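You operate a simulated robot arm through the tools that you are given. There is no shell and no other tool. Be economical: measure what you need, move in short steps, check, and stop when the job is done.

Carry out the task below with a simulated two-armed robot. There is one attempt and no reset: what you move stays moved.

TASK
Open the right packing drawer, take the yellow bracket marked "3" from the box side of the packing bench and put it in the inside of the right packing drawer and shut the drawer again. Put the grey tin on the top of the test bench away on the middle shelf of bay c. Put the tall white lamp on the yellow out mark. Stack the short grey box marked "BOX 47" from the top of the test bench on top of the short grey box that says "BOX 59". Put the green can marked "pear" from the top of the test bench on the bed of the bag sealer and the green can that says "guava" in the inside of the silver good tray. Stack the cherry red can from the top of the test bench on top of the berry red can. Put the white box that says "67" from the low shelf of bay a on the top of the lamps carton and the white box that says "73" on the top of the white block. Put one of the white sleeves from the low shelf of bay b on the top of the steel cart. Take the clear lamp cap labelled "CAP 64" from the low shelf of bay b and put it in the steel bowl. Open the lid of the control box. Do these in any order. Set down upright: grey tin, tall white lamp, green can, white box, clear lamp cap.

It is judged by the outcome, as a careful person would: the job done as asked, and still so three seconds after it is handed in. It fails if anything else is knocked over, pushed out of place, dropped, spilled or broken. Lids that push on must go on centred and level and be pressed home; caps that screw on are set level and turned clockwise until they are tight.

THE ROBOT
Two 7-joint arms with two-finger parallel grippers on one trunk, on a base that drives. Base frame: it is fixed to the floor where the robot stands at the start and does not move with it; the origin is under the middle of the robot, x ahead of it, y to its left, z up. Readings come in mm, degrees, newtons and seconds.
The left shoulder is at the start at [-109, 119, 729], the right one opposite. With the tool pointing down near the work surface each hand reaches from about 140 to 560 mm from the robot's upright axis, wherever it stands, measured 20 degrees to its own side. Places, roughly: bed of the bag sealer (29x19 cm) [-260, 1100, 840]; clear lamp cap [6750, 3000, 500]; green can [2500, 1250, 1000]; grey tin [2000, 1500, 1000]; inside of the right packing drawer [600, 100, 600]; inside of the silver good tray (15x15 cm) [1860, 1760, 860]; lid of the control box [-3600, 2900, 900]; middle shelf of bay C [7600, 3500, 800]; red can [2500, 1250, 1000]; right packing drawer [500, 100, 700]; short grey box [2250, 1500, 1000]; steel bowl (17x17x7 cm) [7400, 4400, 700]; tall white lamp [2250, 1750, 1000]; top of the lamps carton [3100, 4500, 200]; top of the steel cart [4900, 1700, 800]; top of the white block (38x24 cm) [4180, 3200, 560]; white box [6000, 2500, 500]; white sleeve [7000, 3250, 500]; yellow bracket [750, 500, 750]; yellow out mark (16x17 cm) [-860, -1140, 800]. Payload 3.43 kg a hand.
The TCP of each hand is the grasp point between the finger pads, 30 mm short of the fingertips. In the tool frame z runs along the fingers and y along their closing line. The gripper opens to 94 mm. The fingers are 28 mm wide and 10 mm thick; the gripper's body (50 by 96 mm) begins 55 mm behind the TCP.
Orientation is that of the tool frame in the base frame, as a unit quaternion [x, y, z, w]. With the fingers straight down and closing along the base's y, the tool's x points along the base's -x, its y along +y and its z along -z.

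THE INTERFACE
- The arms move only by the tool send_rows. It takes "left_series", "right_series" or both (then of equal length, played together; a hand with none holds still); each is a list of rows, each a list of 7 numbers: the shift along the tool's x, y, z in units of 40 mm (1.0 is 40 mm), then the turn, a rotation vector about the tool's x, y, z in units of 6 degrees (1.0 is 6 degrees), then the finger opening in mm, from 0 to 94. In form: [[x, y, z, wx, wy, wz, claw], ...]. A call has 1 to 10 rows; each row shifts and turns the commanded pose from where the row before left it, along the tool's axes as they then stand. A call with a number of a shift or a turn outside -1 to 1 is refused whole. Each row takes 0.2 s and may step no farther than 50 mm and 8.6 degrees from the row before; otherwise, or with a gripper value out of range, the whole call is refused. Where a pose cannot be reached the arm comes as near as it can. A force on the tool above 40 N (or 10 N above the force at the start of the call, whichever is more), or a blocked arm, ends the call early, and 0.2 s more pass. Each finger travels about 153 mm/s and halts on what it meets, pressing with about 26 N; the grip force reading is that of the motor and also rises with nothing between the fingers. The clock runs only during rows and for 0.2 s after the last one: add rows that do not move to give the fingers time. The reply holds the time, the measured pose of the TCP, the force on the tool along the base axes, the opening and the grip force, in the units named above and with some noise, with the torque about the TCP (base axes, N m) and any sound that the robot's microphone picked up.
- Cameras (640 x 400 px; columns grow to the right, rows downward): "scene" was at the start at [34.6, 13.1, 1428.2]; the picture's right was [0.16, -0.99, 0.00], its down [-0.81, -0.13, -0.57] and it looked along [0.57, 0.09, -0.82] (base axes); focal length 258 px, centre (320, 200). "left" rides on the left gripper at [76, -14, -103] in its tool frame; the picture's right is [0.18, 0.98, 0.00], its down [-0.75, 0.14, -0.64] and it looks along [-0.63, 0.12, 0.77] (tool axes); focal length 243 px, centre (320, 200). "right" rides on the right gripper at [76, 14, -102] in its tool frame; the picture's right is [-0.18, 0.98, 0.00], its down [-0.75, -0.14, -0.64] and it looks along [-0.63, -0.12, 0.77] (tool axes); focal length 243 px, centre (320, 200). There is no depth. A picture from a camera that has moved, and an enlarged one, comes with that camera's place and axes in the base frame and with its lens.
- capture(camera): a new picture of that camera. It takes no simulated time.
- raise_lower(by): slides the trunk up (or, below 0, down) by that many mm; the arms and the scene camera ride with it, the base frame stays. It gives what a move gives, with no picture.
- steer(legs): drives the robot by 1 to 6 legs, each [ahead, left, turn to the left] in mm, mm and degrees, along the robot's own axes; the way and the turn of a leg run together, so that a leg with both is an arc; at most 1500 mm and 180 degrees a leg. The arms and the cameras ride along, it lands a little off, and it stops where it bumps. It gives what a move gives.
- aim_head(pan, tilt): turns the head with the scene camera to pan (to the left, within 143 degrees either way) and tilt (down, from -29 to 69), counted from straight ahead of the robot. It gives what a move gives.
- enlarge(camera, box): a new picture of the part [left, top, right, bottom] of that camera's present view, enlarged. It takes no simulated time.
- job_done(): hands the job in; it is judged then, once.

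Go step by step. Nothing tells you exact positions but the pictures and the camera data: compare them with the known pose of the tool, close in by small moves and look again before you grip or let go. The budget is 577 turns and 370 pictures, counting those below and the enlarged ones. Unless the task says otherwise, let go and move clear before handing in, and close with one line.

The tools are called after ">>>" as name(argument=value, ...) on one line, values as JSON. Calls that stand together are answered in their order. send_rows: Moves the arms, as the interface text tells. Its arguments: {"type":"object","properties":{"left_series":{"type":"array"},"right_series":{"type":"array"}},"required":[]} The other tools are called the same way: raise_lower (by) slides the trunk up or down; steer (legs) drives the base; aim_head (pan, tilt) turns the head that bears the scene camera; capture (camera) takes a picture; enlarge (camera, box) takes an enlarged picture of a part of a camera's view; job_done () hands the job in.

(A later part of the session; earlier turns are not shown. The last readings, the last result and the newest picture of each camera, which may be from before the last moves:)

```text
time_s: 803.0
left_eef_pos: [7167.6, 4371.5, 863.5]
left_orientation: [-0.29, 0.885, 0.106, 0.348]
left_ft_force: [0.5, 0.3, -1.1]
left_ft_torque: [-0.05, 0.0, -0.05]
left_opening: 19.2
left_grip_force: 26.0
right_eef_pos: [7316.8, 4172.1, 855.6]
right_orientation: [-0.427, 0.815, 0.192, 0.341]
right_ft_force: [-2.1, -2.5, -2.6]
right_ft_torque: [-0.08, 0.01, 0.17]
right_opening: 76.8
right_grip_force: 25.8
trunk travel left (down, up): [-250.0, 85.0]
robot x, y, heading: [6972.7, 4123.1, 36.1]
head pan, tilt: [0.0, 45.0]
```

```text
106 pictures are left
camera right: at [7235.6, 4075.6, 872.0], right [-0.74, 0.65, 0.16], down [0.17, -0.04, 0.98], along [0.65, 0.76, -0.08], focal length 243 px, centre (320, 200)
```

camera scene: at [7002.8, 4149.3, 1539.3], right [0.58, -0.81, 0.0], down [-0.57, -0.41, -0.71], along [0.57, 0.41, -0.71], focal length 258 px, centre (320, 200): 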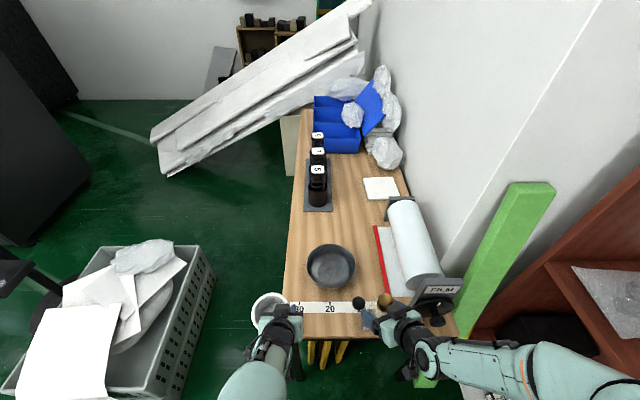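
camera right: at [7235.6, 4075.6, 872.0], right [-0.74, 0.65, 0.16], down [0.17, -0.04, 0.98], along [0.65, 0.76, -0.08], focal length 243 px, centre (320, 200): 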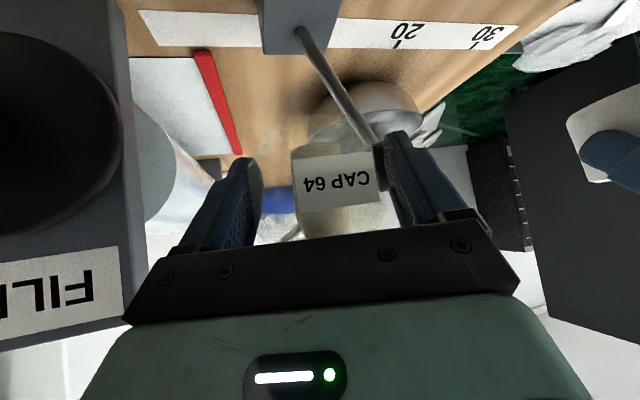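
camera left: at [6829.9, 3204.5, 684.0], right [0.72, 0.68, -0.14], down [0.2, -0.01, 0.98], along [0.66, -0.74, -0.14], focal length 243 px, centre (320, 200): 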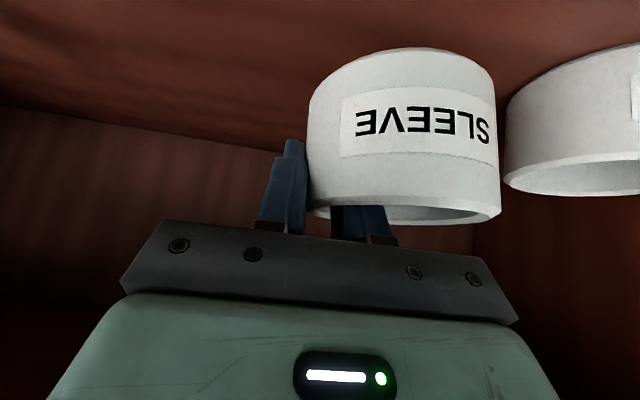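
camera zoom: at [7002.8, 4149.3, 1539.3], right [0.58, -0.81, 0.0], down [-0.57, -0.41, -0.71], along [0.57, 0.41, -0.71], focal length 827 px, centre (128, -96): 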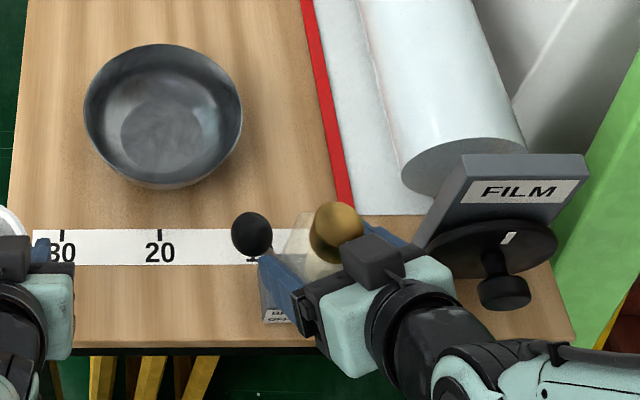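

The finger met a steel lever at the table's front (it hasn't moved). Back off, yaw the right hand clockwise so it stays clear of that lever, and raise the trunk.

>>> steer(legs=[[-160, 0, 0], [0, 60, -1]])

>>> raise_lower(by=80)

>>> send_rows(right_series=[[0, 0, 0, 0.75, -0.02, 0.72, 20], [0, 0, 0, 0.75, -0.02, 0.72, 20], [0, 0, 0, 0.75, -0.02, 0.72, 20], [0, 0, 0, 0.75, -0.02, 0.72, 20], [0, 0, 0, 0, 0, 0, 20]])

>>> capture(camera="right")

>>> capture(camera="scene")

```text
time_s: 805.3
left_eef_pos: [7007.1, 4325.4, 865.1]
left_orientation: [-0.281, 0.888, 0.102, 0.35]
left_ft_force: [-0.7, -0.2, -1.1]
left_ft_torque: [-0.03, 0.01, 0.01]
left_opening: 19.0
left_grip_force: 25.6
right_eef_pos: [7154.6, 4123.1, 855.2]
right_orientation: [-0.422, 0.818, 0.19, 0.342]
right_ft_force: [0.7, -0.4, -1.7]
right_ft_torque: [-0.02, -0.02, 0.01]
right_opening: 76.8
right_grip_force: 25.5
trunk travel left (down, up): [-250.0, 85.0]
robot x, y, heading: [6813.8, 4080.6, 34.7]
head pan, tilt: [0.0, 45.0]
```

```text
time_s: 806.4
left_eef_pos: [7046.6, 4350.3, 976.6]
left_orientation: [-0.278, 0.874, 0.112, 0.382]
left_ft_force: [-0.7, -0.6, -1.9]
left_ft_torque: [-0.01, -0.01, -0.01]
left_opening: 19.2
left_grip_force: 25.8
right_eef_pos: [7196.3, 4151.7, 973.9]
right_orientation: [-0.419, 0.8, 0.195, 0.381]
right_ft_force: [0.0, -0.3, -0.8]
right_ft_torque: [-0.04, -0.01, -0.02]
right_opening: 77.0
right_grip_force: 25.7
trunk travel left (down, up): [-330.0, 5.0]
robot x, y, heading: [6808.8, 4080.0, 35.1]
head pan, tilt: [0.0, 45.0]
```

```text
time_s: 807.6
left_eef_pos: [7047.2, 4349.8, 978.3]
left_orientation: [-0.278, 0.874, 0.113, 0.382]
left_ft_force: [0.1, -0.4, -1.3]
left_ft_torque: [0.0, -0.02, 0.02]
left_opening: 19.2
left_grip_force: 26.2
right_eef_pos: [7212.0, 4160.7, 975.5]
right_orientation: [-0.229, 0.874, 0.124, 0.41]
right_ft_force: [-1.1, -0.9, -2.1]
right_ft_torque: [0.01, -0.02, -0.01]
right_opening: 77.2
right_grip_force: 26.0
right hand out of reach, approached as far as the arm can: row 1, 2
trunk travel left (down, up): [-330.0, 5.0]
robot x, y, heading: [6809.7, 4083.9, 34.8]
head pan, tilt: [0.0, 45.0]
```

```text
105 pictures are left
camera right: at [7095.1, 4108.7, 983.0], right [-0.39, 0.9, 0.17], down [0.07, -0.16, 0.99], along [0.92, 0.4, 0.0], focal length 243 px, centre (320, 200)
```

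right: 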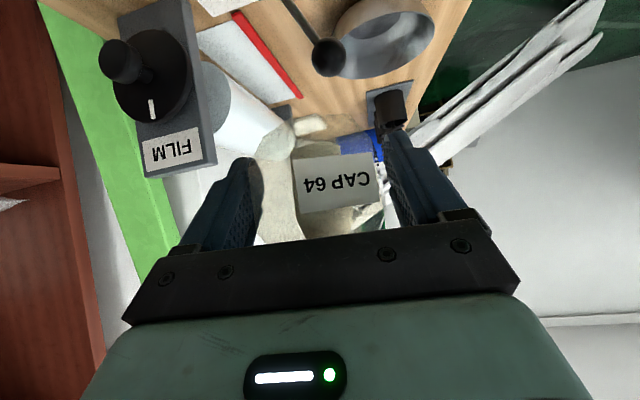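

```text
104 pictures are left
camera scene: at [6839.1, 4103.7, 1624.8], right [0.57, -0.82, 0.0], down [-0.58, -0.4, -0.71], along [0.58, 0.4, -0.71], focal length 258 px, centre (320, 200)
```

scene: 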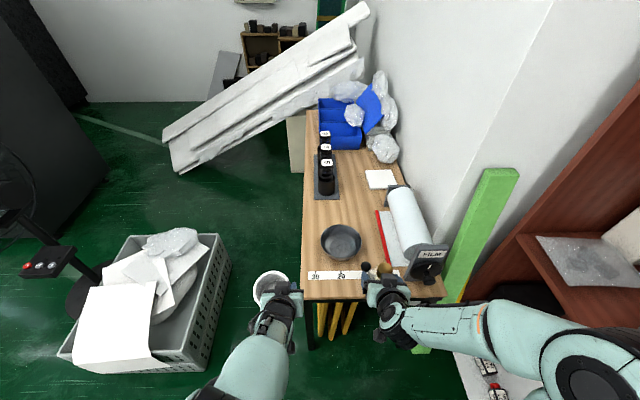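

Everything is now above the lever. Drive forward 200 mm at this height, then centre over the bowl.

>>> steer(legs=[[200, 0, 0]])

>>> send_rows(right_series=[[0, 0.5, 0, 0, 0.6, 0, 20], [-0.3, 0.5, 0.35, 0, 0, 0, 20], [-0.4, 0.5, 0.4, 0, 0, 0, 20], [-0.4, 0.4, 0.4, 0, 0, 0, 20], [0, 0, 0, 0, 0, 0, 20]])

>>> capture(camera="scene")

>>> capture(camera="right")

```text
time_s: 809.2
left_eef_pos: [7193.4, 4452.6, 976.8]
left_orientation: [-0.28, 0.874, 0.113, 0.38]
left_ft_force: [0.4, -0.3, 0.5]
left_ft_torque: [-0.01, 0.06, -0.01]
left_opening: 19.0
left_grip_force: 26.3
right_eef_pos: [7358.1, 4261.6, 976.0]
right_orientation: [-0.228, 0.875, 0.123, 0.409]
right_ft_force: [0.2, 0.3, -1.9]
right_ft_torque: [-0.01, 0.03, 0.0]
right_opening: 76.9
right_grip_force: 26.5
trunk travel left (down, up): [-330.0, 5.0]
robot x, y, heading: [6954.6, 4180.0, 34.9]
head pan, tilt: [0.0, 45.0]
stopped in leg 1: the robot was blocked; the commanded pose is now the measured one
```

```text
time_s: 810.4
left_eef_pos: [7190.4, 4450.2, 976.9]
left_orientation: [-0.279, 0.874, 0.113, 0.382]
left_ft_force: [-0.5, -0.3, -0.6]
left_ft_torque: [-0.03, -0.01, 0.0]
left_opening: 19.0
left_grip_force: 26.2
right_eef_pos: [7372.6, 4357.5, 979.4]
right_orientation: [-0.233, 0.886, 0.117, 0.382]
right_ft_force: [-0.4, 0.1, -2.1]
right_ft_torque: [-0.01, -0.01, -0.02]
right_opening: 77.0
right_grip_force: 26.7
trunk travel left (down, up): [-330.0, 5.0]
robot x, y, heading: [6953.4, 4179.0, 35.2]
head pan, tilt: [0.0, 45.0]
```

```text
103 pictures are left
camera scene: at [6983.3, 4203.3, 1624.8], right [0.57, -0.82, 0.0], down [-0.58, -0.4, -0.71], along [0.58, 0.4, -0.71], focal length 258 px, centre (320, 200)
```

scene: 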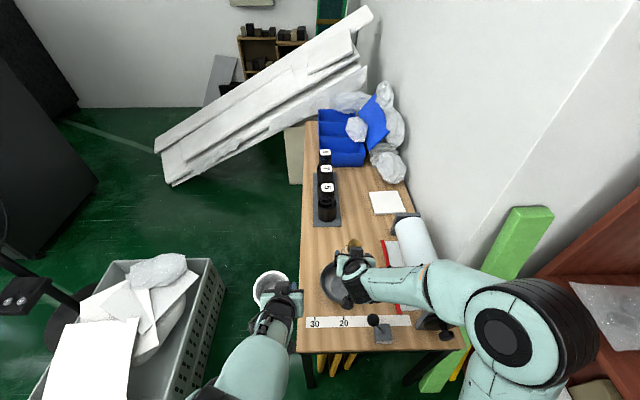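

```text
102 pictures are left
camera right: at [7257.3, 4306.0, 994.4], right [-0.38, 0.91, 0.16], down [0.12, -0.13, 0.98], along [0.92, 0.4, -0.06], focal length 243 px, centre (320, 200)
```

right: 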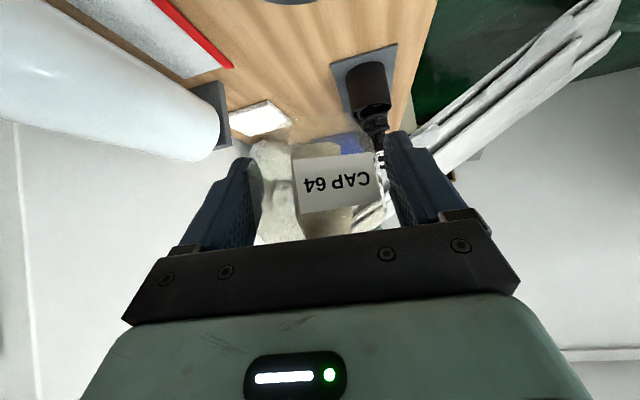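

Shift to the bowl's centre and lower the cap most of the way.

>>> send_rows(right_series=[[-0.48, 0.32, 0.53, 0, 0, 0, 20], [0.69, -0.03, 0.64, 0, 0, 0, 20], [0.69, -0.03, 0.64, 0, 0, 0, 20], [0.69, -0.03, 0.64, 0, 0, 0, 20], [0.69, -0.03, 0.64, 0, 0, 0, 20], [0, 0, 0, 0, 0, 0, 20]])

>>> enlarge(camera="scene", box=[280, 220, 440, 350])

>>> capture(camera="right")

```text
time_s: 811.8
left_eef_pos: [7191.0, 4451.3, 978.7]
left_orientation: [-0.279, 0.874, 0.113, 0.381]
left_ft_force: [0.4, 0.5, -0.8]
left_ft_torque: [-0.01, 0.0, -0.01]
left_opening: 18.6
left_grip_force: 26.0
right_eef_pos: [7392.7, 4383.2, 831.0]
right_orientation: [-0.233, 0.886, 0.117, 0.383]
right_ft_force: [-0.2, -0.4, -0.7]
right_ft_torque: [-0.01, 0.01, 0.04]
right_opening: 76.8
right_grip_force: 25.9
trunk travel left (down, up): [-330.0, 5.0]
robot x, y, heading: [6956.0, 4184.9, 34.7]
head pan, tilt: [0.0, 45.0]
```

```text
3.08 times, centred on (360, 285) of scene
camera zoom: at [6983.3, 4203.7, 1624.9], right [0.57, -0.82, 0.0], down [-0.58, -0.4, -0.71], along [0.58, 0.4, -0.71], focal length 795 px, centre (197, -62)
```

zoom: 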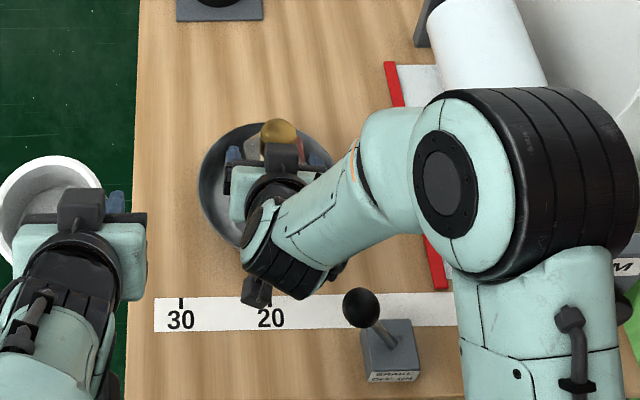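

```text
100 pictures are left
camera right: at [7276.3, 4331.8, 844.3], right [-0.38, 0.91, 0.16], down [0.12, -0.13, 0.98], along [0.92, 0.4, -0.06], focal length 243 px, centre (320, 200)
```

right: 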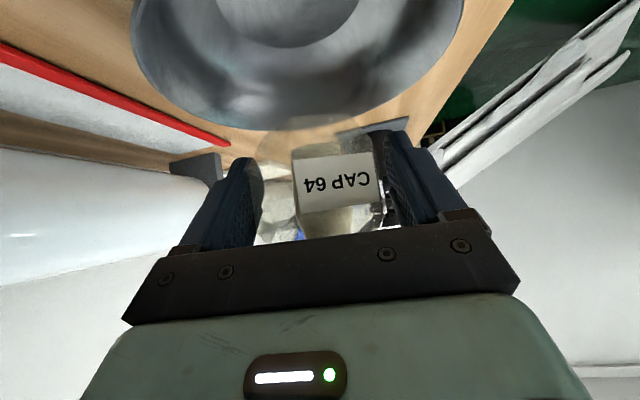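

>>> send_rows(right_series=[[0.15, 0, -0.16, 0, 0, 0, 20], [0.4, -0.01, 0.37, 0, 0, 0, 20], [0.3, 0, 0.28, 0, 0, 0, 20], [0.15, 0, 0.14, 0, 0, 0, 20], [0, 0, 0, 0, 0, 0, 20]])

>>> enlarge(camera="scene", box=[300, 230, 400, 310])

```text
time_s: 813.0
left_eef_pos: [7191.3, 4450.4, 977.0]
left_orientation: [-0.279, 0.874, 0.113, 0.382]
left_ft_force: [0.1, 0.7, -0.5]
left_ft_torque: [0.0, 0.01, 0.03]
left_opening: 18.5
left_grip_force: 26.0
right_eef_pos: [7384.2, 4381.1, 782.9]
right_orientation: [-0.233, 0.886, 0.117, 0.382]
right_ft_force: [0.1, 0.5, -1.0]
right_ft_torque: [0.02, 0.02, -0.01]
right_opening: 76.4
right_grip_force: 25.7
trunk travel left (down, up): [-330.0, 5.0]
robot x, y, heading: [6953.3, 4182.4, 34.7]
head pan, tilt: [0.0, 45.0]
```

```text
5.00 times, centred on (350, 270) of scene
camera zoom: at [6983.5, 4203.8, 1624.8], right [0.57, -0.82, 0.0], down [-0.58, -0.4, -0.71], along [0.58, 0.4, -0.71], focal length 1292 px, centre (170, -150)
```

zoom: 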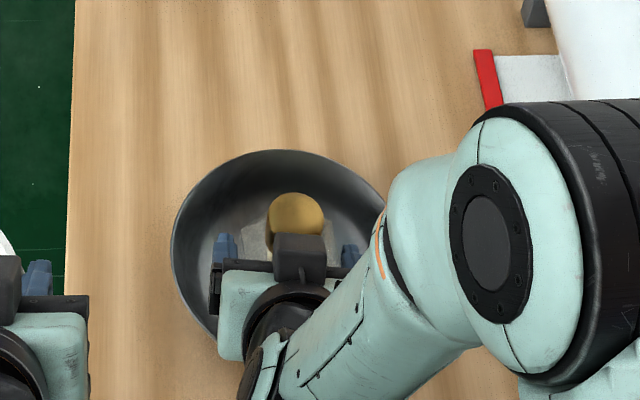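

>>> send_rows(right_series=[[0.1, 0, 0.09, 0, 0, 0, 20], [0.08, 0, 0.07, 0, 0, 0, 20], [0.06, 0, 0.05, 0, 0, 0, 20], [0, 0, 0, 0, 0, 0, 20]])

>>> send_rows(right_series=[[0.05, 0, 0.045, 0, 0, 0, 20], [0.05, 0, 0.045, 0, 0, 0, 20], [0, 0, 0, 0, 0, 0, 20]])

>>> send_rows(right_series=[[0.05, 0, 0.045, 0, 0, 0, 20], [0.05, 0, 0.045, 0, 0, 0, 20], [0, 0, 0, 0, 0, 0, 20]])

```text
time_s: 814.0
left_eef_pos: [7191.6, 4450.2, 978.4]
left_orientation: [-0.278, 0.874, 0.112, 0.381]
left_ft_force: [-0.3, -0.3, -0.7]
left_ft_torque: [0.0, 0.0, -0.01]
left_opening: 18.9
left_grip_force: 26.1
right_eef_pos: [7383.3, 4379.8, 770.3]
right_orientation: [-0.233, 0.887, 0.116, 0.382]
right_ft_force: [-0.4, 0.0, -0.9]
right_ft_torque: [0.02, 0.04, 0.01]
right_opening: 76.6
right_grip_force: 26.2
trunk travel left (down, up): [-330.0, 5.0]
robot x, y, heading: [6952.6, 4181.1, 34.7]
head pan, tilt: [0.0, 45.0]
```

```text
time_s: 814.8
left_eef_pos: [7191.4, 4450.9, 977.7]
left_orientation: [-0.278, 0.874, 0.112, 0.382]
left_ft_force: [1.0, 0.1, -0.3]
left_ft_torque: [-0.04, 0.02, 0.02]
left_opening: 18.8
left_grip_force: 26.3
right_eef_pos: [7383.2, 4380.6, 764.1]
right_orientation: [-0.233, 0.887, 0.116, 0.382]
right_ft_force: [0.0, 1.3, -1.7]
right_ft_torque: [0.0, 0.0, 0.02]
right_opening: 77.0
right_grip_force: 25.9
trunk travel left (down, up): [-330.0, 5.0]
robot x, y, heading: [6956.8, 4182.3, 34.7]
head pan, tilt: [0.0, 45.0]
```

```text
time_s: 815.6
left_eef_pos: [7190.9, 4450.5, 977.1]
left_orientation: [-0.279, 0.874, 0.113, 0.381]
left_ft_force: [0.2, 0.1, -0.4]
left_ft_torque: [-0.02, -0.03, 0.01]
left_opening: 18.7
left_grip_force: 25.9
right_eef_pos: [7382.7, 4378.5, 759.5]
right_orientation: [-0.233, 0.886, 0.117, 0.382]
right_ft_force: [0.5, 0.1, -1.7]
right_ft_torque: [0.01, -0.01, 0.0]
right_opening: 76.5
right_grip_force: 25.9
trunk travel left (down, up): [-330.0, 5.0]
robot x, y, heading: [6954.1, 4180.0, 34.7]
head pan, tilt: [0.0, 45.0]
```

Not touching yet; continue.

>>> send_rows(right_series=[[0.05, 0, 0.045, 0, 0, 0, 20], [0.05, 0, 0.045, 0, 0, 0, 20], [0, 0, 0, 0, 0, 0, 20]])

>>> send_rows(right_series=[[0.05, 0, 0.045, 0, 0, 0, 20], [0.05, 0, 0.045, 0, 0, 0, 20], [0, 0, 0, 0, 0, 0, 20]])

>>> send_rows(right_series=[[0.04, 0, 0.04, 0, 0, 0, 20], [0.04, 0, 0.04, 0, 0, 0, 20], [0, 0, 0, 0, 0, 0, 20]])

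>>> capture(camera="right")

```text
time_s: 816.4
left_eef_pos: [7191.6, 4449.9, 977.2]
left_orientation: [-0.278, 0.874, 0.113, 0.381]
left_ft_force: [-0.2, 0.3, 0.0]
left_ft_torque: [-0.03, 0.0, -0.05]
left_opening: 18.9
left_grip_force: 26.2
right_eef_pos: [7382.9, 4379.5, 752.5]
right_orientation: [-0.233, 0.887, 0.116, 0.382]
right_ft_force: [0.5, -0.4, -1.4]
right_ft_torque: [0.0, 0.0, -0.02]
right_opening: 76.7
right_grip_force: 26.1
trunk travel left (down, up): [-330.0, 5.0]
robot x, y, heading: [6956.0, 4180.0, 34.4]
head pan, tilt: [0.0, 45.0]
```

```text
time_s: 817.2
left_eef_pos: [7190.3, 4450.9, 976.5]
left_orientation: [-0.278, 0.874, 0.113, 0.381]
left_ft_force: [-0.4, 0.5, -0.2]
left_ft_torque: [-0.01, 0.0, -0.03]
left_opening: 18.8
left_grip_force: 26.0
right_eef_pos: [7382.8, 4379.5, 748.4]
right_orientation: [-0.233, 0.886, 0.118, 0.383]
right_ft_force: [0.1, 0.9, -0.5]
right_ft_torque: [-0.05, 0.03, 0.0]
right_opening: 76.8
right_grip_force: 25.6
trunk travel left (down, up): [-330.0, 5.0]
robot x, y, heading: [6953.7, 4178.1, 35.2]
head pan, tilt: [0.0, 45.0]
```

```text
time_s: 818.0
left_eef_pos: [7191.6, 4450.2, 978.2]
left_orientation: [-0.278, 0.874, 0.112, 0.382]
left_ft_force: [0.7, -0.9, -0.1]
left_ft_torque: [0.05, -0.03, 0.01]
left_opening: 18.8
left_grip_force: 26.1
right_eef_pos: [7383.5, 4379.3, 744.2]
right_orientation: [-0.233, 0.886, 0.117, 0.382]
right_ft_force: [-0.5, 0.2, 2.3]
right_ft_torque: [-0.11, 0.11, -0.02]
right_opening: 76.9
right_grip_force: 26.5
trunk travel left (down, up): [-330.0, 5.0]
robot x, y, heading: [6955.2, 4180.5, 34.6]
head pan, tilt: [0.0, 45.0]
```

```text
98 pictures are left
camera right: at [7266.7, 4328.7, 758.5], right [-0.38, 0.91, 0.16], down [0.12, -0.13, 0.98], along [0.92, 0.4, -0.06], focal length 243 px, centre (320, 200)
```

right: 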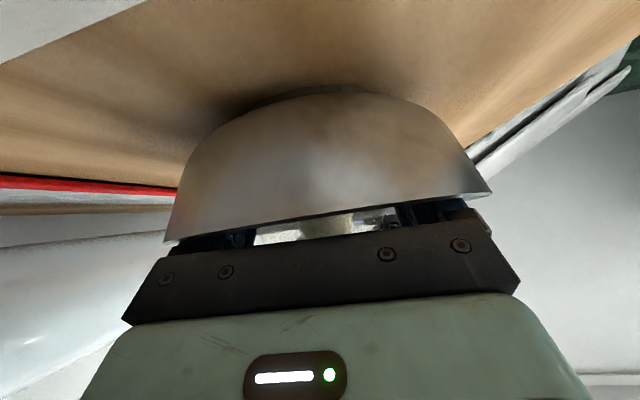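

Just touching the bowl floor. One more small step, then release.

>>> send_rows(right_series=[[0.03, 0, 0.03, 0, 0, 0, 20], [0, 0, 0, 0, 0, 0, 20]])

>>> send_rows(right_series=[[0, 0, 0, 0, 0, 0, 70], [0, 0, 0, 0, 0, 0, 84], [0, 0, 0, 0, 0, 0, 86], [-0.2, 0, -0.2, 0, 0, 0, 86], [-0.4, 0, -0.45, 0, 0, 0, 86], [-0.6, 0, -0.65, 0, 0, 0, 86], [-0.7, 0, -0.65, 0, 0, 0, 86], [-0.7, 0, -0.65, 0, 0, 0, 86], [-0.7, 0, -0.65, 0, 0, 0, 86]])

>>> enlarge(camera="scene", box=[300, 220, 420, 320])

```text
time_s: 818.6
left_eef_pos: [7191.0, 4450.7, 977.4]
left_orientation: [-0.279, 0.874, 0.113, 0.382]
left_ft_force: [0.8, -0.6, -0.9]
left_ft_torque: [-0.04, -0.01, -0.02]
left_opening: 18.6
left_grip_force: 25.4
right_eef_pos: [7384.0, 4380.8, 743.7]
right_orientation: [-0.233, 0.886, 0.117, 0.384]
right_ft_force: [0.9, 0.1, 7.3]
right_ft_torque: [-0.16, 0.22, 0.0]
right_opening: 76.7
right_grip_force: 25.7
trunk travel left (down, up): [-330.0, 5.0]
robot x, y, heading: [6952.9, 4184.3, 34.6]
head pan, tilt: [0.0, 45.0]
```

```text
time_s: 820.6
left_eef_pos: [7191.7, 4450.7, 978.5]
left_orientation: [-0.279, 0.874, 0.113, 0.381]
left_ft_force: [-0.4, 0.1, -0.9]
left_ft_torque: [-0.01, -0.03, 0.0]
left_opening: 18.6
left_grip_force: 25.6
right_eef_pos: [7379.3, 4373.7, 927.2]
right_orientation: [-0.233, 0.887, 0.117, 0.382]
right_ft_force: [0.6, 0.5, -0.1]
right_ft_torque: [0.0, 0.02, -0.04]
right_opening: 86.0
right_grip_force: 0.1
trunk travel left (down, up): [-330.0, 5.0]
robot x, y, heading: [6949.3, 4179.7, 34.9]
head pan, tilt: [0.0, 45.0]
```

```text
4.00 times, centred on (360, 270) of scene
camera zoom: at [6982.9, 4203.4, 1624.8], right [0.57, -0.82, 0.0], down [-0.58, -0.4, -0.71], along [0.58, 0.4, -0.71], focal length 1033 px, centre (160, -80)
```

zoom: 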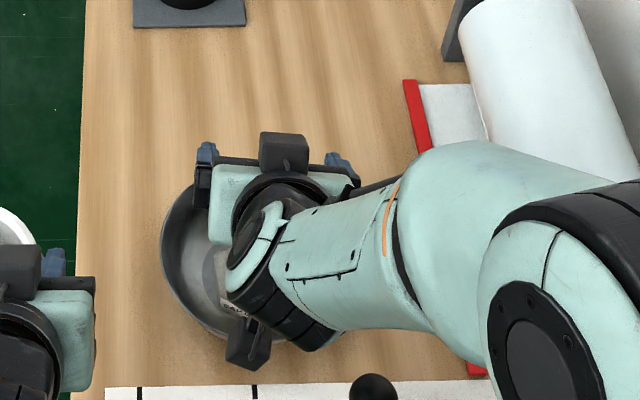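

>>> send_rows(right_series=[[-0.7, 0, -0.65, 0, 0, 0, 86], [-0.4, -0.3, -0.4, 0, 0, 0, 86]])

>>> steer(legs=[[-250, 0, 0]])

>>> enlarge(camera="scene", box=[290, 200, 410, 290])

```text
time_s: 821.2
left_eef_pos: [7192.0, 4449.2, 977.4]
left_orientation: [-0.278, 0.874, 0.113, 0.382]
left_ft_force: [0.4, 0.6, -0.4]
left_ft_torque: [0.01, -0.03, -0.01]
left_opening: 18.4
left_grip_force: 25.9
right_eef_pos: [7385.2, 4360.5, 987.1]
right_orientation: [-0.234, 0.886, 0.117, 0.382]
right_ft_force: [-0.1, -0.1, -0.4]
right_ft_torque: [-0.02, 0.03, 0.0]
right_opening: 86.0
right_grip_force: 0.0
trunk travel left (down, up): [-330.0, 5.0]
robot x, y, heading: [6955.2, 4181.6, 34.7]
head pan, tilt: [0.0, 45.0]
```

```text
time_s: 823.0
left_eef_pos: [6988.3, 4309.3, 977.8]
left_orientation: [-0.278, 0.874, 0.112, 0.382]
left_ft_force: [0.1, 0.9, -0.9]
left_ft_torque: [0.0, -0.01, 0.02]
left_opening: 18.2
left_grip_force: 26.2
right_eef_pos: [7183.7, 4218.6, 988.5]
right_orientation: [-0.232, 0.887, 0.116, 0.382]
right_ft_force: [0.1, -0.5, 0.4]
right_ft_torque: [-0.01, -0.01, 0.01]
right_opening: 86.0
right_grip_force: 0.1
trunk travel left (down, up): [-330.0, 5.0]
robot x, y, heading: [6752.0, 4038.7, 34.5]
head pan, tilt: [0.0, 45.0]
```

```text
4.44 times, centred on (350, 245) of scene
camera zoom: at [6780.4, 4062.9, 1625.1], right [0.57, -0.82, 0.0], down [-0.58, -0.4, -0.71], along [0.58, 0.4, -0.71], focal length 1148 px, centre (187, 0)
```

zoom: 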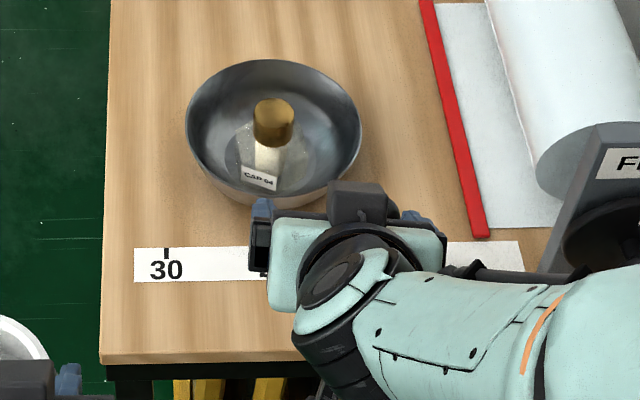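

CAP 64 stands upright in the bowl. Check how the sleeve sits in the left hand.

>>> capture(camera="left")

```text
95 pictures are left
camera left: at [6893.1, 4224.3, 992.8], right [-0.66, 0.73, -0.15], down [-0.05, 0.15, 0.99], along [0.75, 0.66, -0.06], focal length 243 px, centre (320, 200)
```

left: 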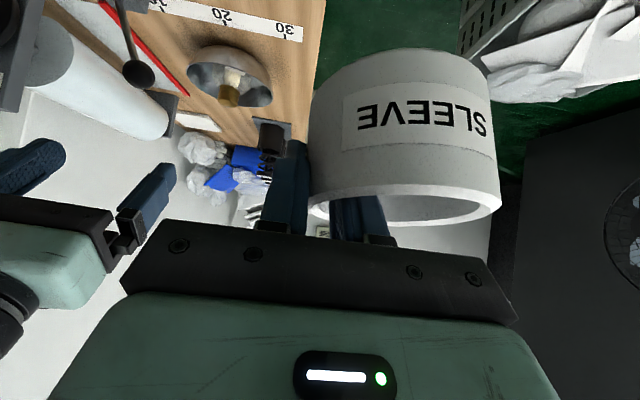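

The sleeve is held steadily. Retract it, then go to bay A for box 73.

>>> send_rows(left_series=[[0, 0.2, -0.7, 0, 0, 0, 0], [0, 0.2, -0.7, 0, 0, 0, 0], [0, 0.2, -0.7, 0, 0, 0, 0], [0, 0.2, -0.7, 0, 0, 0, 0]])

>>> steer(legs=[[0, 0, -90], [120, 0, 0], [0, -1280, 0]])

>>> raise_lower(by=-270)

>>> aim_head(pan=-8, tilt=40)

>>> capture(camera="scene")

```text
time_s: 824.0
left_eef_pos: [6939.7, 4297.0, 1073.2]
left_orientation: [-0.277, 0.875, 0.112, 0.381]
left_ft_force: [0.2, -0.1, -0.5]
left_ft_torque: [-0.02, 0.01, 0.02]
left_opening: 18.5
left_grip_force: 26.1
left hand out of reach, approached as far as the arm can: row 1, 2, 3, 4
right_eef_pos: [7182.3, 4219.8, 988.2]
right_orientation: [-0.232, 0.886, 0.117, 0.384]
right_ft_force: [-0.1, -0.2, 0.1]
right_ft_torque: [0.04, 0.0, -0.01]
right_opening: 86.4
right_grip_force: 0.0
trunk travel left (down, up): [-330.0, 5.0]
robot x, y, heading: [6752.2, 4041.0, 34.8]
head pan, tilt: [0.0, 45.0]
```

```text
time_s: 840.1
left_eef_pos: [6031.0, 3020.7, 1074.1]
left_orientation: [0.42, 0.816, -0.189, 0.35]
left_ft_force: [-0.6, -0.8, 0.2]
left_ft_torque: [-0.01, 0.02, -0.01]
left_opening: 17.8
left_grip_force: 25.7
right_eef_pos: [5955.2, 2776.9, 986.9]
right_orientation: [0.461, 0.792, -0.188, 0.353]
right_ft_force: [0.1, -0.6, -0.4]
right_ft_torque: [0.0, 0.03, 0.03]
right_opening: 86.3
right_grip_force: 0.0
trunk travel left (down, up): [-330.0, 5.0]
robot x, y, heading: [5775.2, 3212.1, -55.0]
head pan, tilt: [0.0, 45.0]
```

```text
time_s: 842.8
left_eef_pos: [6032.3, 3020.6, 802.6]
left_orientation: [0.42, 0.815, -0.19, 0.35]
left_ft_force: [0.4, -0.6, -0.4]
left_ft_torque: [0.01, 0.04, 0.02]
left_opening: 17.8
left_grip_force: 26.0
right_eef_pos: [5955.5, 2776.1, 718.5]
right_orientation: [0.461, 0.792, -0.187, 0.354]
right_ft_force: [0.4, 0.0, 0.0]
right_ft_torque: [-0.02, -0.01, 0.01]
right_opening: 86.1
right_grip_force: 0.0
trunk travel left (down, up): [-60.0, 275.0]
robot x, y, heading: [5775.2, 3211.0, -55.2]
head pan, tilt: [0.0, 45.0]
```

```text
time_s: 843.5
left_eef_pos: [6033.2, 3020.4, 803.1]
left_orientation: [0.42, 0.815, -0.19, 0.35]
left_ft_force: [-1.0, 1.0, -0.9]
left_ft_torque: [-0.02, 0.04, 0.0]
left_opening: 17.6
left_grip_force: 25.7
right_eef_pos: [5955.9, 2776.7, 716.8]
right_orientation: [0.461, 0.792, -0.188, 0.353]
right_ft_force: [-0.2, 0.8, -0.1]
right_ft_torque: [-0.04, -0.02, 0.0]
right_opening: 85.8
right_grip_force: 0.0
trunk travel left (down, up): [-60.0, 275.0]
robot x, y, heading: [5775.9, 3207.8, -54.9]
head pan, tilt: [-8.0, 40.0]
```

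```text
94 pictures are left
camera scene: at [5806.9, 3142.3, 1350.4], right [-0.89, -0.45, 0.0], down [-0.29, 0.57, -0.77], along [0.35, -0.68, -0.64], focal length 258 px, centre (320, 200)
```

scene: 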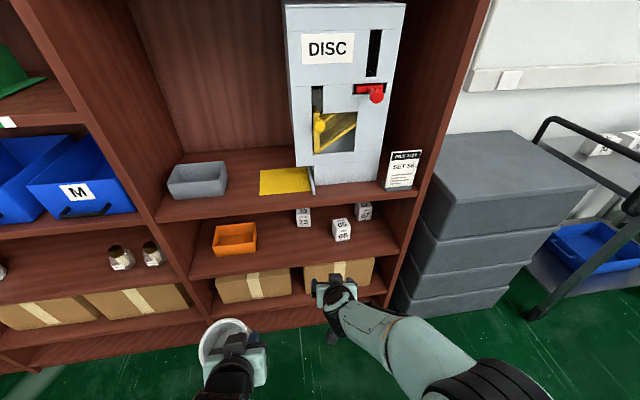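

Box 73 is left-front of 67/65. Flatten the right hand's pitch and pull both hands back before moving in.

>>> send_rows(right_series=[[0, 0, -0.2, 0, -0.85, 0, 86], [0, 0, -0.2, 0, -0.85, 0, 86], [0, 0, 0, 0, -0.85, 0, 86], [0.79, 0, -0.64, 0, 0, 0, 86], [0.79, 0, -0.64, 0, 0, 0, 86], [0.79, 0, -0.5, 0, 0, 0, 86], [0.6, 0, -0.3, 0, 0, 0, 86]], left_series=[[0.5, 0.4, -0.5, 0, 0, 0, 0], [0.5, 0.4, -0.5, 0, 0, 0, 0], [0.3, 0.4, -0.6, 0, 0, 0, 0], [0, 0.4, -0.6, 0, 0, 0, 0], [0, 0, 0, 0, 0, 0, 0], [0, 0, 0, 0, 0, 0, 0], [0, 0, 0, 0, 0, 0, 0]])

>>> steer(legs=[[260, 0, 0]])

>>> capture(camera="right")

>>> capture(camera="scene")

```text
time_s: 845.1
left_eef_pos: [6034.8, 3123.0, 843.5]
left_orientation: [0.42, 0.816, -0.189, 0.35]
left_ft_force: [0.9, -0.4, -0.4]
left_ft_torque: [0.01, 0.03, -0.06]
left_opening: 17.6
left_grip_force: 25.9
left hand out of reach, approached as far as the arm can: row 2, 3
right_eef_pos: [5901.1, 2892.7, 659.5]
right_orientation: [0.432, 0.738, -0.247, 0.456]
right_ft_force: [0.0, 1.1, -0.4]
right_ft_torque: [-0.03, -0.02, -0.02]
right_opening: 86.0
right_grip_force: 0.0
right hand out of reach, approached as far as the arm can: row 7
trunk travel left (down, up): [-60.0, 275.0]
robot x, y, heading: [5772.6, 3213.4, -55.0]
head pan, tilt: [-8.0, 40.0]
```

```text
time_s: 847.0
left_eef_pos: [6183.2, 2910.5, 841.7]
left_orientation: [0.419, 0.816, -0.189, 0.349]
left_ft_force: [-0.3, 0.0, -1.3]
left_ft_torque: [-0.02, 0.01, 0.01]
left_opening: 17.6
left_grip_force: 25.8
right_eef_pos: [6049.8, 2678.8, 660.9]
right_orientation: [0.431, 0.738, -0.247, 0.456]
right_ft_force: [0.0, 0.0, -0.5]
right_ft_torque: [0.01, -0.02, -0.01]
right_opening: 85.9
right_grip_force: 0.1
trunk travel left (down, up): [-60.0, 275.0]
robot x, y, heading: [5922.9, 2998.7, -55.2]
head pan, tilt: [-8.0, 40.0]
```

```text
93 pictures are left
camera right: at [5999.5, 2796.3, 641.0], right [0.89, 0.42, 0.19], down [-0.26, 0.1, 0.96], along [0.38, -0.9, 0.2], focal length 243 px, centre (320, 200)
```

right: 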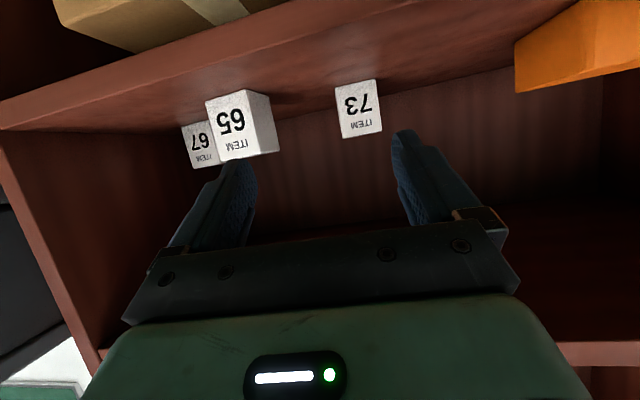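

```text
92 pictures are left
camera scene: at [5955.8, 2929.6, 1350.4], right [-0.89, -0.45, 0.0], down [-0.29, 0.57, -0.77], along [0.35, -0.68, -0.64], focal length 258 px, centre (320, 200)
```

scene: 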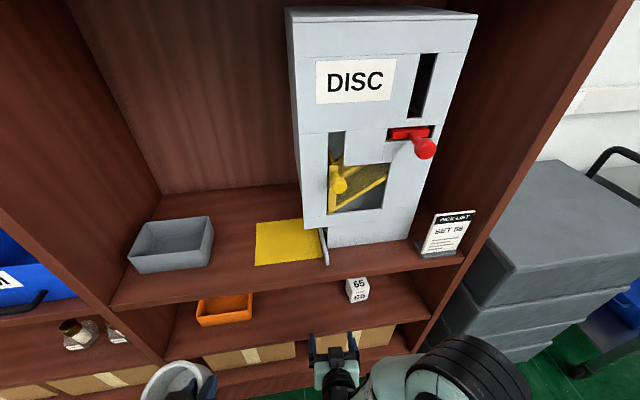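

Box 73 faces me nearly squarely at about [6240, 2452, 592]. Drive 70 mm closer and move the hand towards it.

>>> steer(legs=[[70, 0, 0]])

>>> send_rows(right_series=[[-0.2, 0.25, 0.8, 0, 0, 0, 86], [-0.2, 0.25, 0.8, 0, 0, 0, 86], [-0.25, 0.27, 0.8, 0, 0, 0, 86], [-0.25, 0.27, 0.6, 0, 0, 0, 86], [0, 0, 0, 0, 0, 0, 86]])

>>> capture(camera="right")

```text
time_s: 848.0
left_eef_pos: [6223.2, 2854.1, 841.6]
left_orientation: [0.42, 0.816, -0.189, 0.349]
left_ft_force: [0.2, 0.0, -0.7]
left_ft_torque: [0.0, 0.04, 0.02]
left_opening: 17.9
left_grip_force: 26.2
right_eef_pos: [6089.3, 2622.6, 660.0]
right_orientation: [0.432, 0.738, -0.247, 0.456]
right_ft_force: [-0.3, 0.5, -0.2]
right_ft_torque: [0.01, -0.04, 0.04]
right_opening: 85.9
right_grip_force: 0.2
trunk travel left (down, up): [-60.0, 275.0]
robot x, y, heading: [5959.4, 2938.0, -54.7]
head pan, tilt: [-8.0, 40.0]
```

```text
time_s: 849.2
left_eef_pos: [6222.9, 2854.5, 842.6]
left_orientation: [0.42, 0.816, -0.189, 0.35]
left_ft_force: [0.3, -1.2, -0.4]
left_ft_torque: [-0.01, 0.02, 0.0]
left_opening: 17.7
left_grip_force: 26.1
right_eef_pos: [6188.5, 2539.0, 638.2]
right_orientation: [0.432, 0.738, -0.248, 0.456]
right_ft_force: [0.1, -0.1, 0.4]
right_ft_torque: [0.03, -0.03, 0.0]
right_opening: 86.0
right_grip_force: 0.1
trunk travel left (down, up): [-60.0, 275.0]
robot x, y, heading: [5958.2, 2940.2, -55.0]
head pan, tilt: [-8.0, 40.0]
```

```text
91 pictures are left
camera right: at [6139.0, 2654.8, 618.9], right [0.89, 0.42, 0.19], down [-0.26, 0.1, 0.96], along [0.38, -0.9, 0.2], focal length 243 px, centre (320, 200)
```

right: 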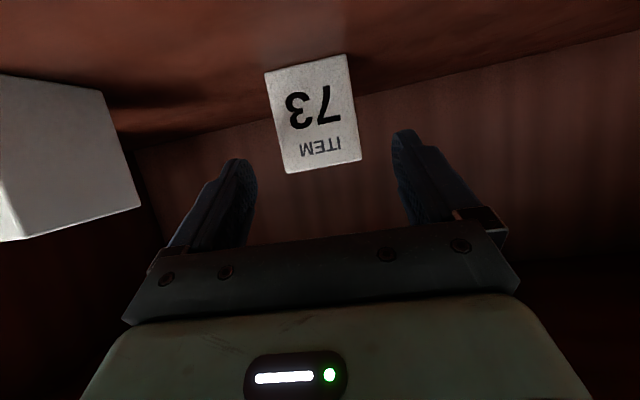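

Well aligned; advance 98 mm and grip.

>>> send_rows(right_series=[[0, 0, 0.7, 0, 0, 0, 86], [0, 0, 0.7, 0, 0, 0, 86], [0, 0, 0.6, 0, 0, 0, 86], [0, 0, 0.45, 0, 0, 0, 86], [0, 0, 0, 0, 0, 0, 86]])

>>> capture(camera="right")

```text
time_s: 850.2
left_eef_pos: [6218.4, 2858.9, 843.9]
left_orientation: [0.42, 0.815, -0.19, 0.352]
left_ft_force: [-0.1, -0.9, 0.0]
left_ft_torque: [-0.02, 0.04, 0.0]
left_opening: 17.7
left_grip_force: 25.5
right_eef_pos: [6231.1, 2471.2, 600.1]
right_orientation: [0.429, 0.739, -0.245, 0.459]
right_ft_force: [-2.9, -7.3, 17.5]
right_ft_torque: [1.99, 1.25, 0.8]
right_opening: 86.2
right_grip_force: 0.1
trunk travel left (down, up): [-60.0, 275.0]
robot x, y, heading: [5961.9, 2941.4, -55.2]
head pan, tilt: [-8.0, 40.0]
stopped in row 5 (right hand): the force on the tool passed its limit at 94 N (the readings are from after the stop); the commanded pose is now the measured one
```

```text
90 pictures are left
camera right: at [6180.4, 2590.2, 580.7], right [0.88, 0.43, 0.2], down [-0.26, 0.1, 0.96], along [0.39, -0.9, 0.2], focal length 243 px, centre (320, 200)
```

right: 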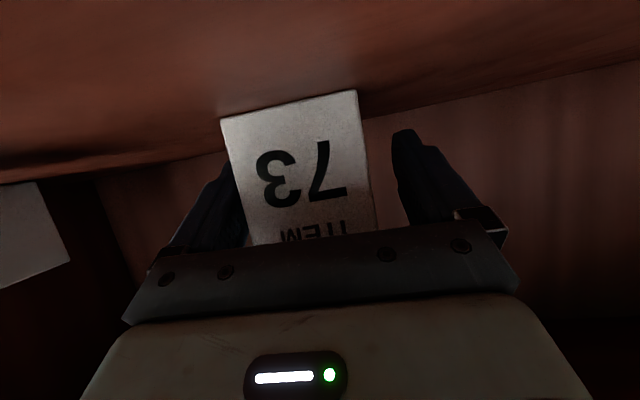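

The camera touched the shelf; lift slightly, centre 8 mm, and close.

>>> send_rows(right_series=[[-0.2, -0.2, 0, 0, 0, 0, 86], [0, 0, 0, 0, 0, 0, 70], [0, 0, 0, 0, 0, 0, 40], [0, 0, 0, 0, 0, 0, 20], [0, 0, 0, 0, 0, 0, 20]])

>>> send_rows(right_series=[[-0.3, 0, -0.1, 0, 0, 0, 20], [-0.5, 0, -0.2, 0, 0, 0, 20], [-0.3, 0, -0.4, 0, 0, 0, 20], [0, 0, 0, 0, 0, 0, 20]])

>>> capture(camera="right")

```text
time_s: 850.6
left_eef_pos: [6219.6, 2858.8, 842.4]
left_orientation: [0.421, 0.815, -0.191, 0.35]
left_ft_force: [-0.2, -0.3, -0.5]
left_ft_torque: [-0.02, 0.0, 0.0]
left_opening: 17.4
left_grip_force: 26.2
right_eef_pos: [6231.9, 2473.2, 601.7]
right_orientation: [0.427, 0.74, -0.243, 0.46]
right_ft_force: [2.7, -12.7, 27.7]
right_ft_torque: [3.04, 1.68, 0.55]
right_opening: 85.9
right_grip_force: 0.1
trunk travel left (down, up): [-60.0, 275.0]
robot x, y, heading: [5962.6, 2937.6, -54.9]
head pan, tilt: [-8.0, 40.0]
stopped in row 1 (right hand): the force on the tool passed its limit at 52 N (the readings are from after the stop); the commanded pose is now the measured one
```

```text
time_s: 850.9
left_eef_pos: [6220.0, 2858.3, 842.2]
left_orientation: [0.42, 0.815, -0.19, 0.352]
left_ft_force: [-0.2, 1.0, -1.0]
left_ft_torque: [-0.03, 0.02, 0.01]
left_opening: 17.5
left_grip_force: 26.2
right_eef_pos: [6230.5, 2474.7, 600.4]
right_orientation: [0.429, 0.739, -0.245, 0.459]
right_ft_force: [5.8, -11.4, 21.4]
right_ft_torque: [2.47, 1.23, -0.02]
right_opening: 61.7
right_grip_force: 26.3
trunk travel left (down, up): [-60.0, 275.0]
robot x, y, heading: [5959.1, 2941.3, -54.9]
head pan, tilt: [-8.0, 40.0]
stopped in row 1 (right hand): the force on the tool passed its limit at 53 N (the readings are from after the stop); the commanded pose is now the measured one
```

```text
89 pictures are left
camera right: at [6180.3, 2590.4, 580.6], right [0.88, 0.43, 0.2], down [-0.26, 0.1, 0.96], along [0.39, -0.9, 0.2], focal length 243 px, centre (320, 200)
```

right: 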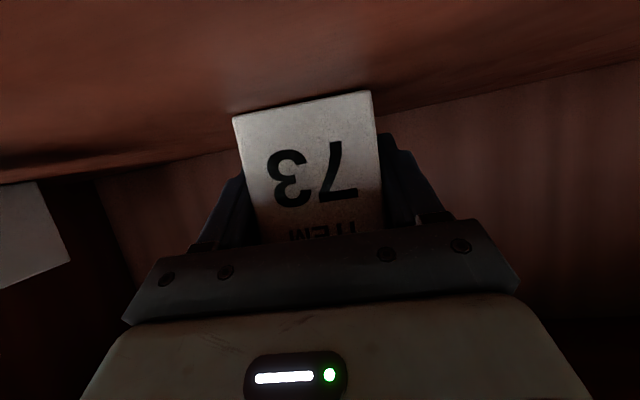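

The camera is resting on the shelf. Move straight up with the box.

>>> send_rows(right_series=[[-0.12, 0, -0.1, 0, 0, 0, 20], [-0.2, 0, -0.13, 0, 0, 0, 20], [-0.4, 0, -0.25, 0, 0, 0, 20], [-0.4, 0, -0.3, 0, 0, 0, 20], [0, 0, 0, 0, 0, 0, 20]])

>>> capture(camera="right")

```text
time_s: 851.2
left_eef_pos: [6219.8, 2858.9, 843.0]
left_orientation: [0.42, 0.815, -0.19, 0.351]
left_ft_force: [0.3, -0.2, -0.9]
left_ft_torque: [-0.03, 0.05, -0.01]
left_opening: 17.7
left_grip_force: 25.7
right_eef_pos: [6230.7, 2473.8, 599.9]
right_orientation: [0.43, 0.738, -0.245, 0.459]
right_ft_force: [6.4, -7.6, 18.1]
right_ft_torque: [2.23, 1.0, -0.25]
right_opening: 62.0
right_grip_force: 26.1
trunk travel left (down, up): [-60.0, 275.0]
robot x, y, heading: [5960.7, 2943.2, -55.4]
head pan, tilt: [-8.0, 40.0]
stopped in row 1 (right hand): the force on the tool passed its limit at 50 N (the readings are from after the stop); the commanded pose is now the measured one
```

```text
88 pictures are left
camera right: at [6180.1, 2590.6, 580.7], right [0.88, 0.43, 0.2], down [-0.26, 0.1, 0.96], along [0.39, -0.9, 0.2], focal length 243 px, centre (320, 200)
```

right: 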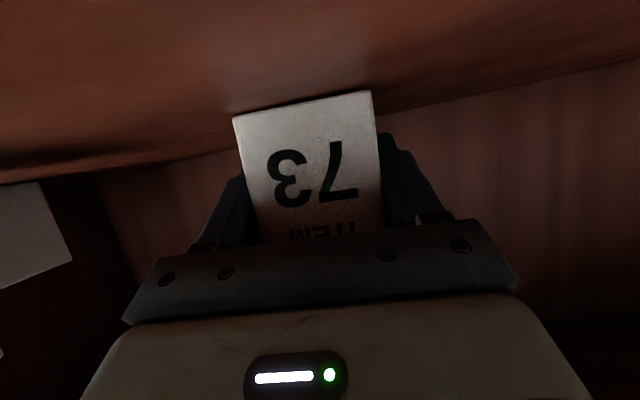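

Something else is jamming the arm; look at it from the head camera.

>>> aim_head(pan=-20, tilt=60)

>>> capture(camera="scene")

```text
time_s: 852.0
left_eef_pos: [6220.0, 2858.1, 842.6]
left_orientation: [0.421, 0.815, -0.191, 0.351]
left_ft_force: [0.3, 0.4, -0.3]
left_ft_torque: [0.0, 0.02, 0.02]
left_opening: 17.7
left_grip_force: 26.0
right_eef_pos: [6229.8, 2474.9, 600.3]
right_orientation: [0.431, 0.738, -0.245, 0.459]
right_ft_force: [5.9, -9.2, 20.0]
right_ft_torque: [2.08, 0.99, -0.42]
right_opening: 62.1
right_grip_force: 25.8
trunk travel left (down, up): [-60.0, 275.0]
robot x, y, heading: [5959.9, 2944.7, -55.0]
head pan, tilt: [-20.0, 60.0]
```

```text
87 pictures are left
camera scene: at [5969.4, 2889.6, 1323.8], right [-0.97, -0.26, 0.0], down [-0.22, 0.84, -0.5], along [0.13, -0.49, -0.86], focal length 258 px, centre (320, 200)
```

scene: 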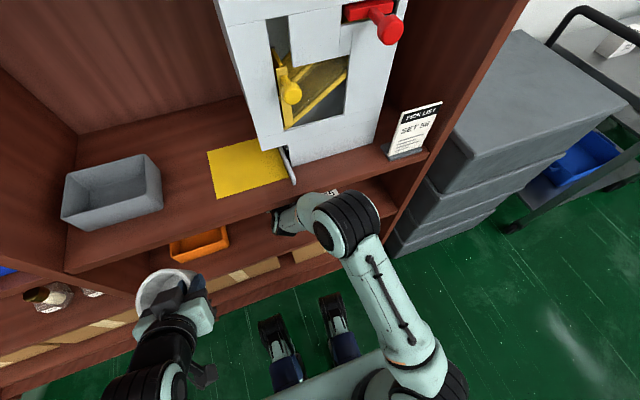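

The wrist joint is under the mid-shelf's front edge. Pull straight back out horizontally.

>>> send_rows(right_series=[[0.05, 0, -0.15, 0, 0, 0, 20], [0.06, 0, -0.2, 0, 0, 0, 20], [0.1, 0, -0.3, 0, 0, 0, 20], [0.1, 0, -0.4, 0, 0, 0, 20]])

```text
time_s: 853.0
left_eef_pos: [6221.1, 2856.8, 842.2]
left_orientation: [0.42, 0.815, -0.19, 0.351]
left_ft_force: [-0.4, -0.4, -0.5]
left_ft_torque: [-0.03, 0.07, -0.01]
left_opening: 17.8
left_grip_force: 25.7
right_eef_pos: [6209.1, 2509.3, 608.6]
right_orientation: [0.43, 0.739, -0.244, 0.457]
right_ft_force: [0.2, 0.9, -1.8]
right_ft_torque: [0.02, -0.02, 0.02]
right_opening: 62.0
right_grip_force: 25.9
trunk travel left (down, up): [-60.0, 275.0]
robot x, y, heading: [5962.5, 2941.0, -55.0]
head pan, tilt: [-20.0, 60.0]
```

Free, and the box is held. Continue out of the rack.

>>> send_rows(right_series=[[0.3, 0, -0.7, 0, 0, 0, 20], [0.3, 0, -0.8, 0, 0, 0, 20], [0.3, 0, -0.8, 0, 0, 0, 20], [0.3, 0, -0.8, 0, 0, 0, 20], [0.2, 0, -0.8, 0, 0, 0, 20], [0, 0, 0, 0, 0, 0, 20]])

>>> steer(legs=[[-420, 0, 0]])

>>> raise_lower(by=230)

>>> capture(camera="right")

```text
time_s: 854.4
left_eef_pos: [6220.2, 2856.4, 841.2]
left_orientation: [0.421, 0.815, -0.19, 0.35]
left_ft_force: [-0.9, 0.3, 0.2]
left_ft_torque: [-0.04, 0.02, 0.0]
left_opening: 17.4
left_grip_force: 26.6
right_eef_pos: [6123.6, 2650.6, 630.0]
right_orientation: [0.43, 0.739, -0.244, 0.457]
right_ft_force: [0.4, 0.7, -0.8]
right_ft_torque: [0.02, 0.04, 0.0]
right_opening: 62.2
right_grip_force: 26.1
trunk travel left (down, up): [-60.0, 275.0]
robot x, y, heading: [5959.1, 2942.6, -55.2]
head pan, tilt: [-20.0, 60.0]
```

```text
time_s: 857.0
left_eef_pos: [5981.6, 3200.6, 841.7]
left_orientation: [0.42, 0.816, -0.19, 0.35]
left_ft_force: [-0.1, -0.3, -0.2]
left_ft_torque: [-0.02, 0.02, 0.0]
left_opening: 17.6
left_grip_force: 26.4
right_eef_pos: [5885.0, 2994.2, 629.8]
right_orientation: [0.431, 0.739, -0.244, 0.457]
right_ft_force: [0.1, 0.6, -0.6]
right_ft_torque: [0.02, 0.01, 0.02]
right_opening: 61.6
right_grip_force: 25.6
trunk travel left (down, up): [-60.0, 275.0]
robot x, y, heading: [5720.2, 3285.5, -55.4]
head pan, tilt: [-20.0, 60.0]
```

```text
time_s: 859.4
left_eef_pos: [5991.3, 3186.7, 1086.1]
left_orientation: [0.417, 0.808, -0.198, 0.365]
left_ft_force: [-0.7, 0.4, 0.4]
left_ft_torque: [-0.01, 0.01, 0.0]
left_opening: 17.2
left_grip_force: 26.1
right_eef_pos: [5885.8, 2993.6, 860.2]
right_orientation: [0.431, 0.739, -0.245, 0.457]
right_ft_force: [0.7, 0.8, -0.6]
right_ft_torque: [0.01, -0.01, 0.01]
right_opening: 61.8
right_grip_force: 26.2
trunk travel left (down, up): [-290.0, 45.0]
robot x, y, heading: [5722.4, 3284.0, -55.1]
head pan, tilt: [-20.0, 60.0]
```

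```text
86 pictures are left
camera right: at [5835.2, 3110.8, 840.5], right [0.88, 0.43, 0.19], down [-0.26, 0.1, 0.96], along [0.39, -0.9, 0.2], focal length 243 px, centre (320, 200)
```

right: 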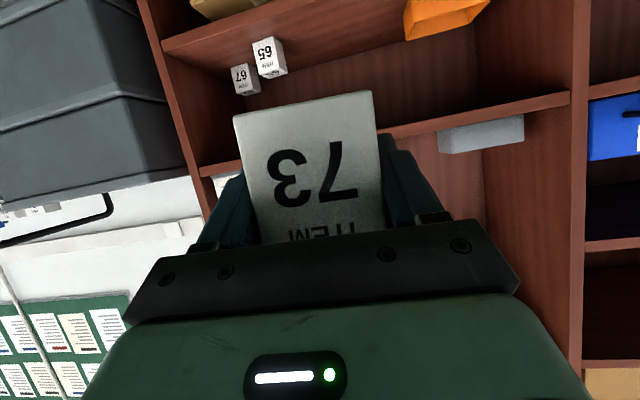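

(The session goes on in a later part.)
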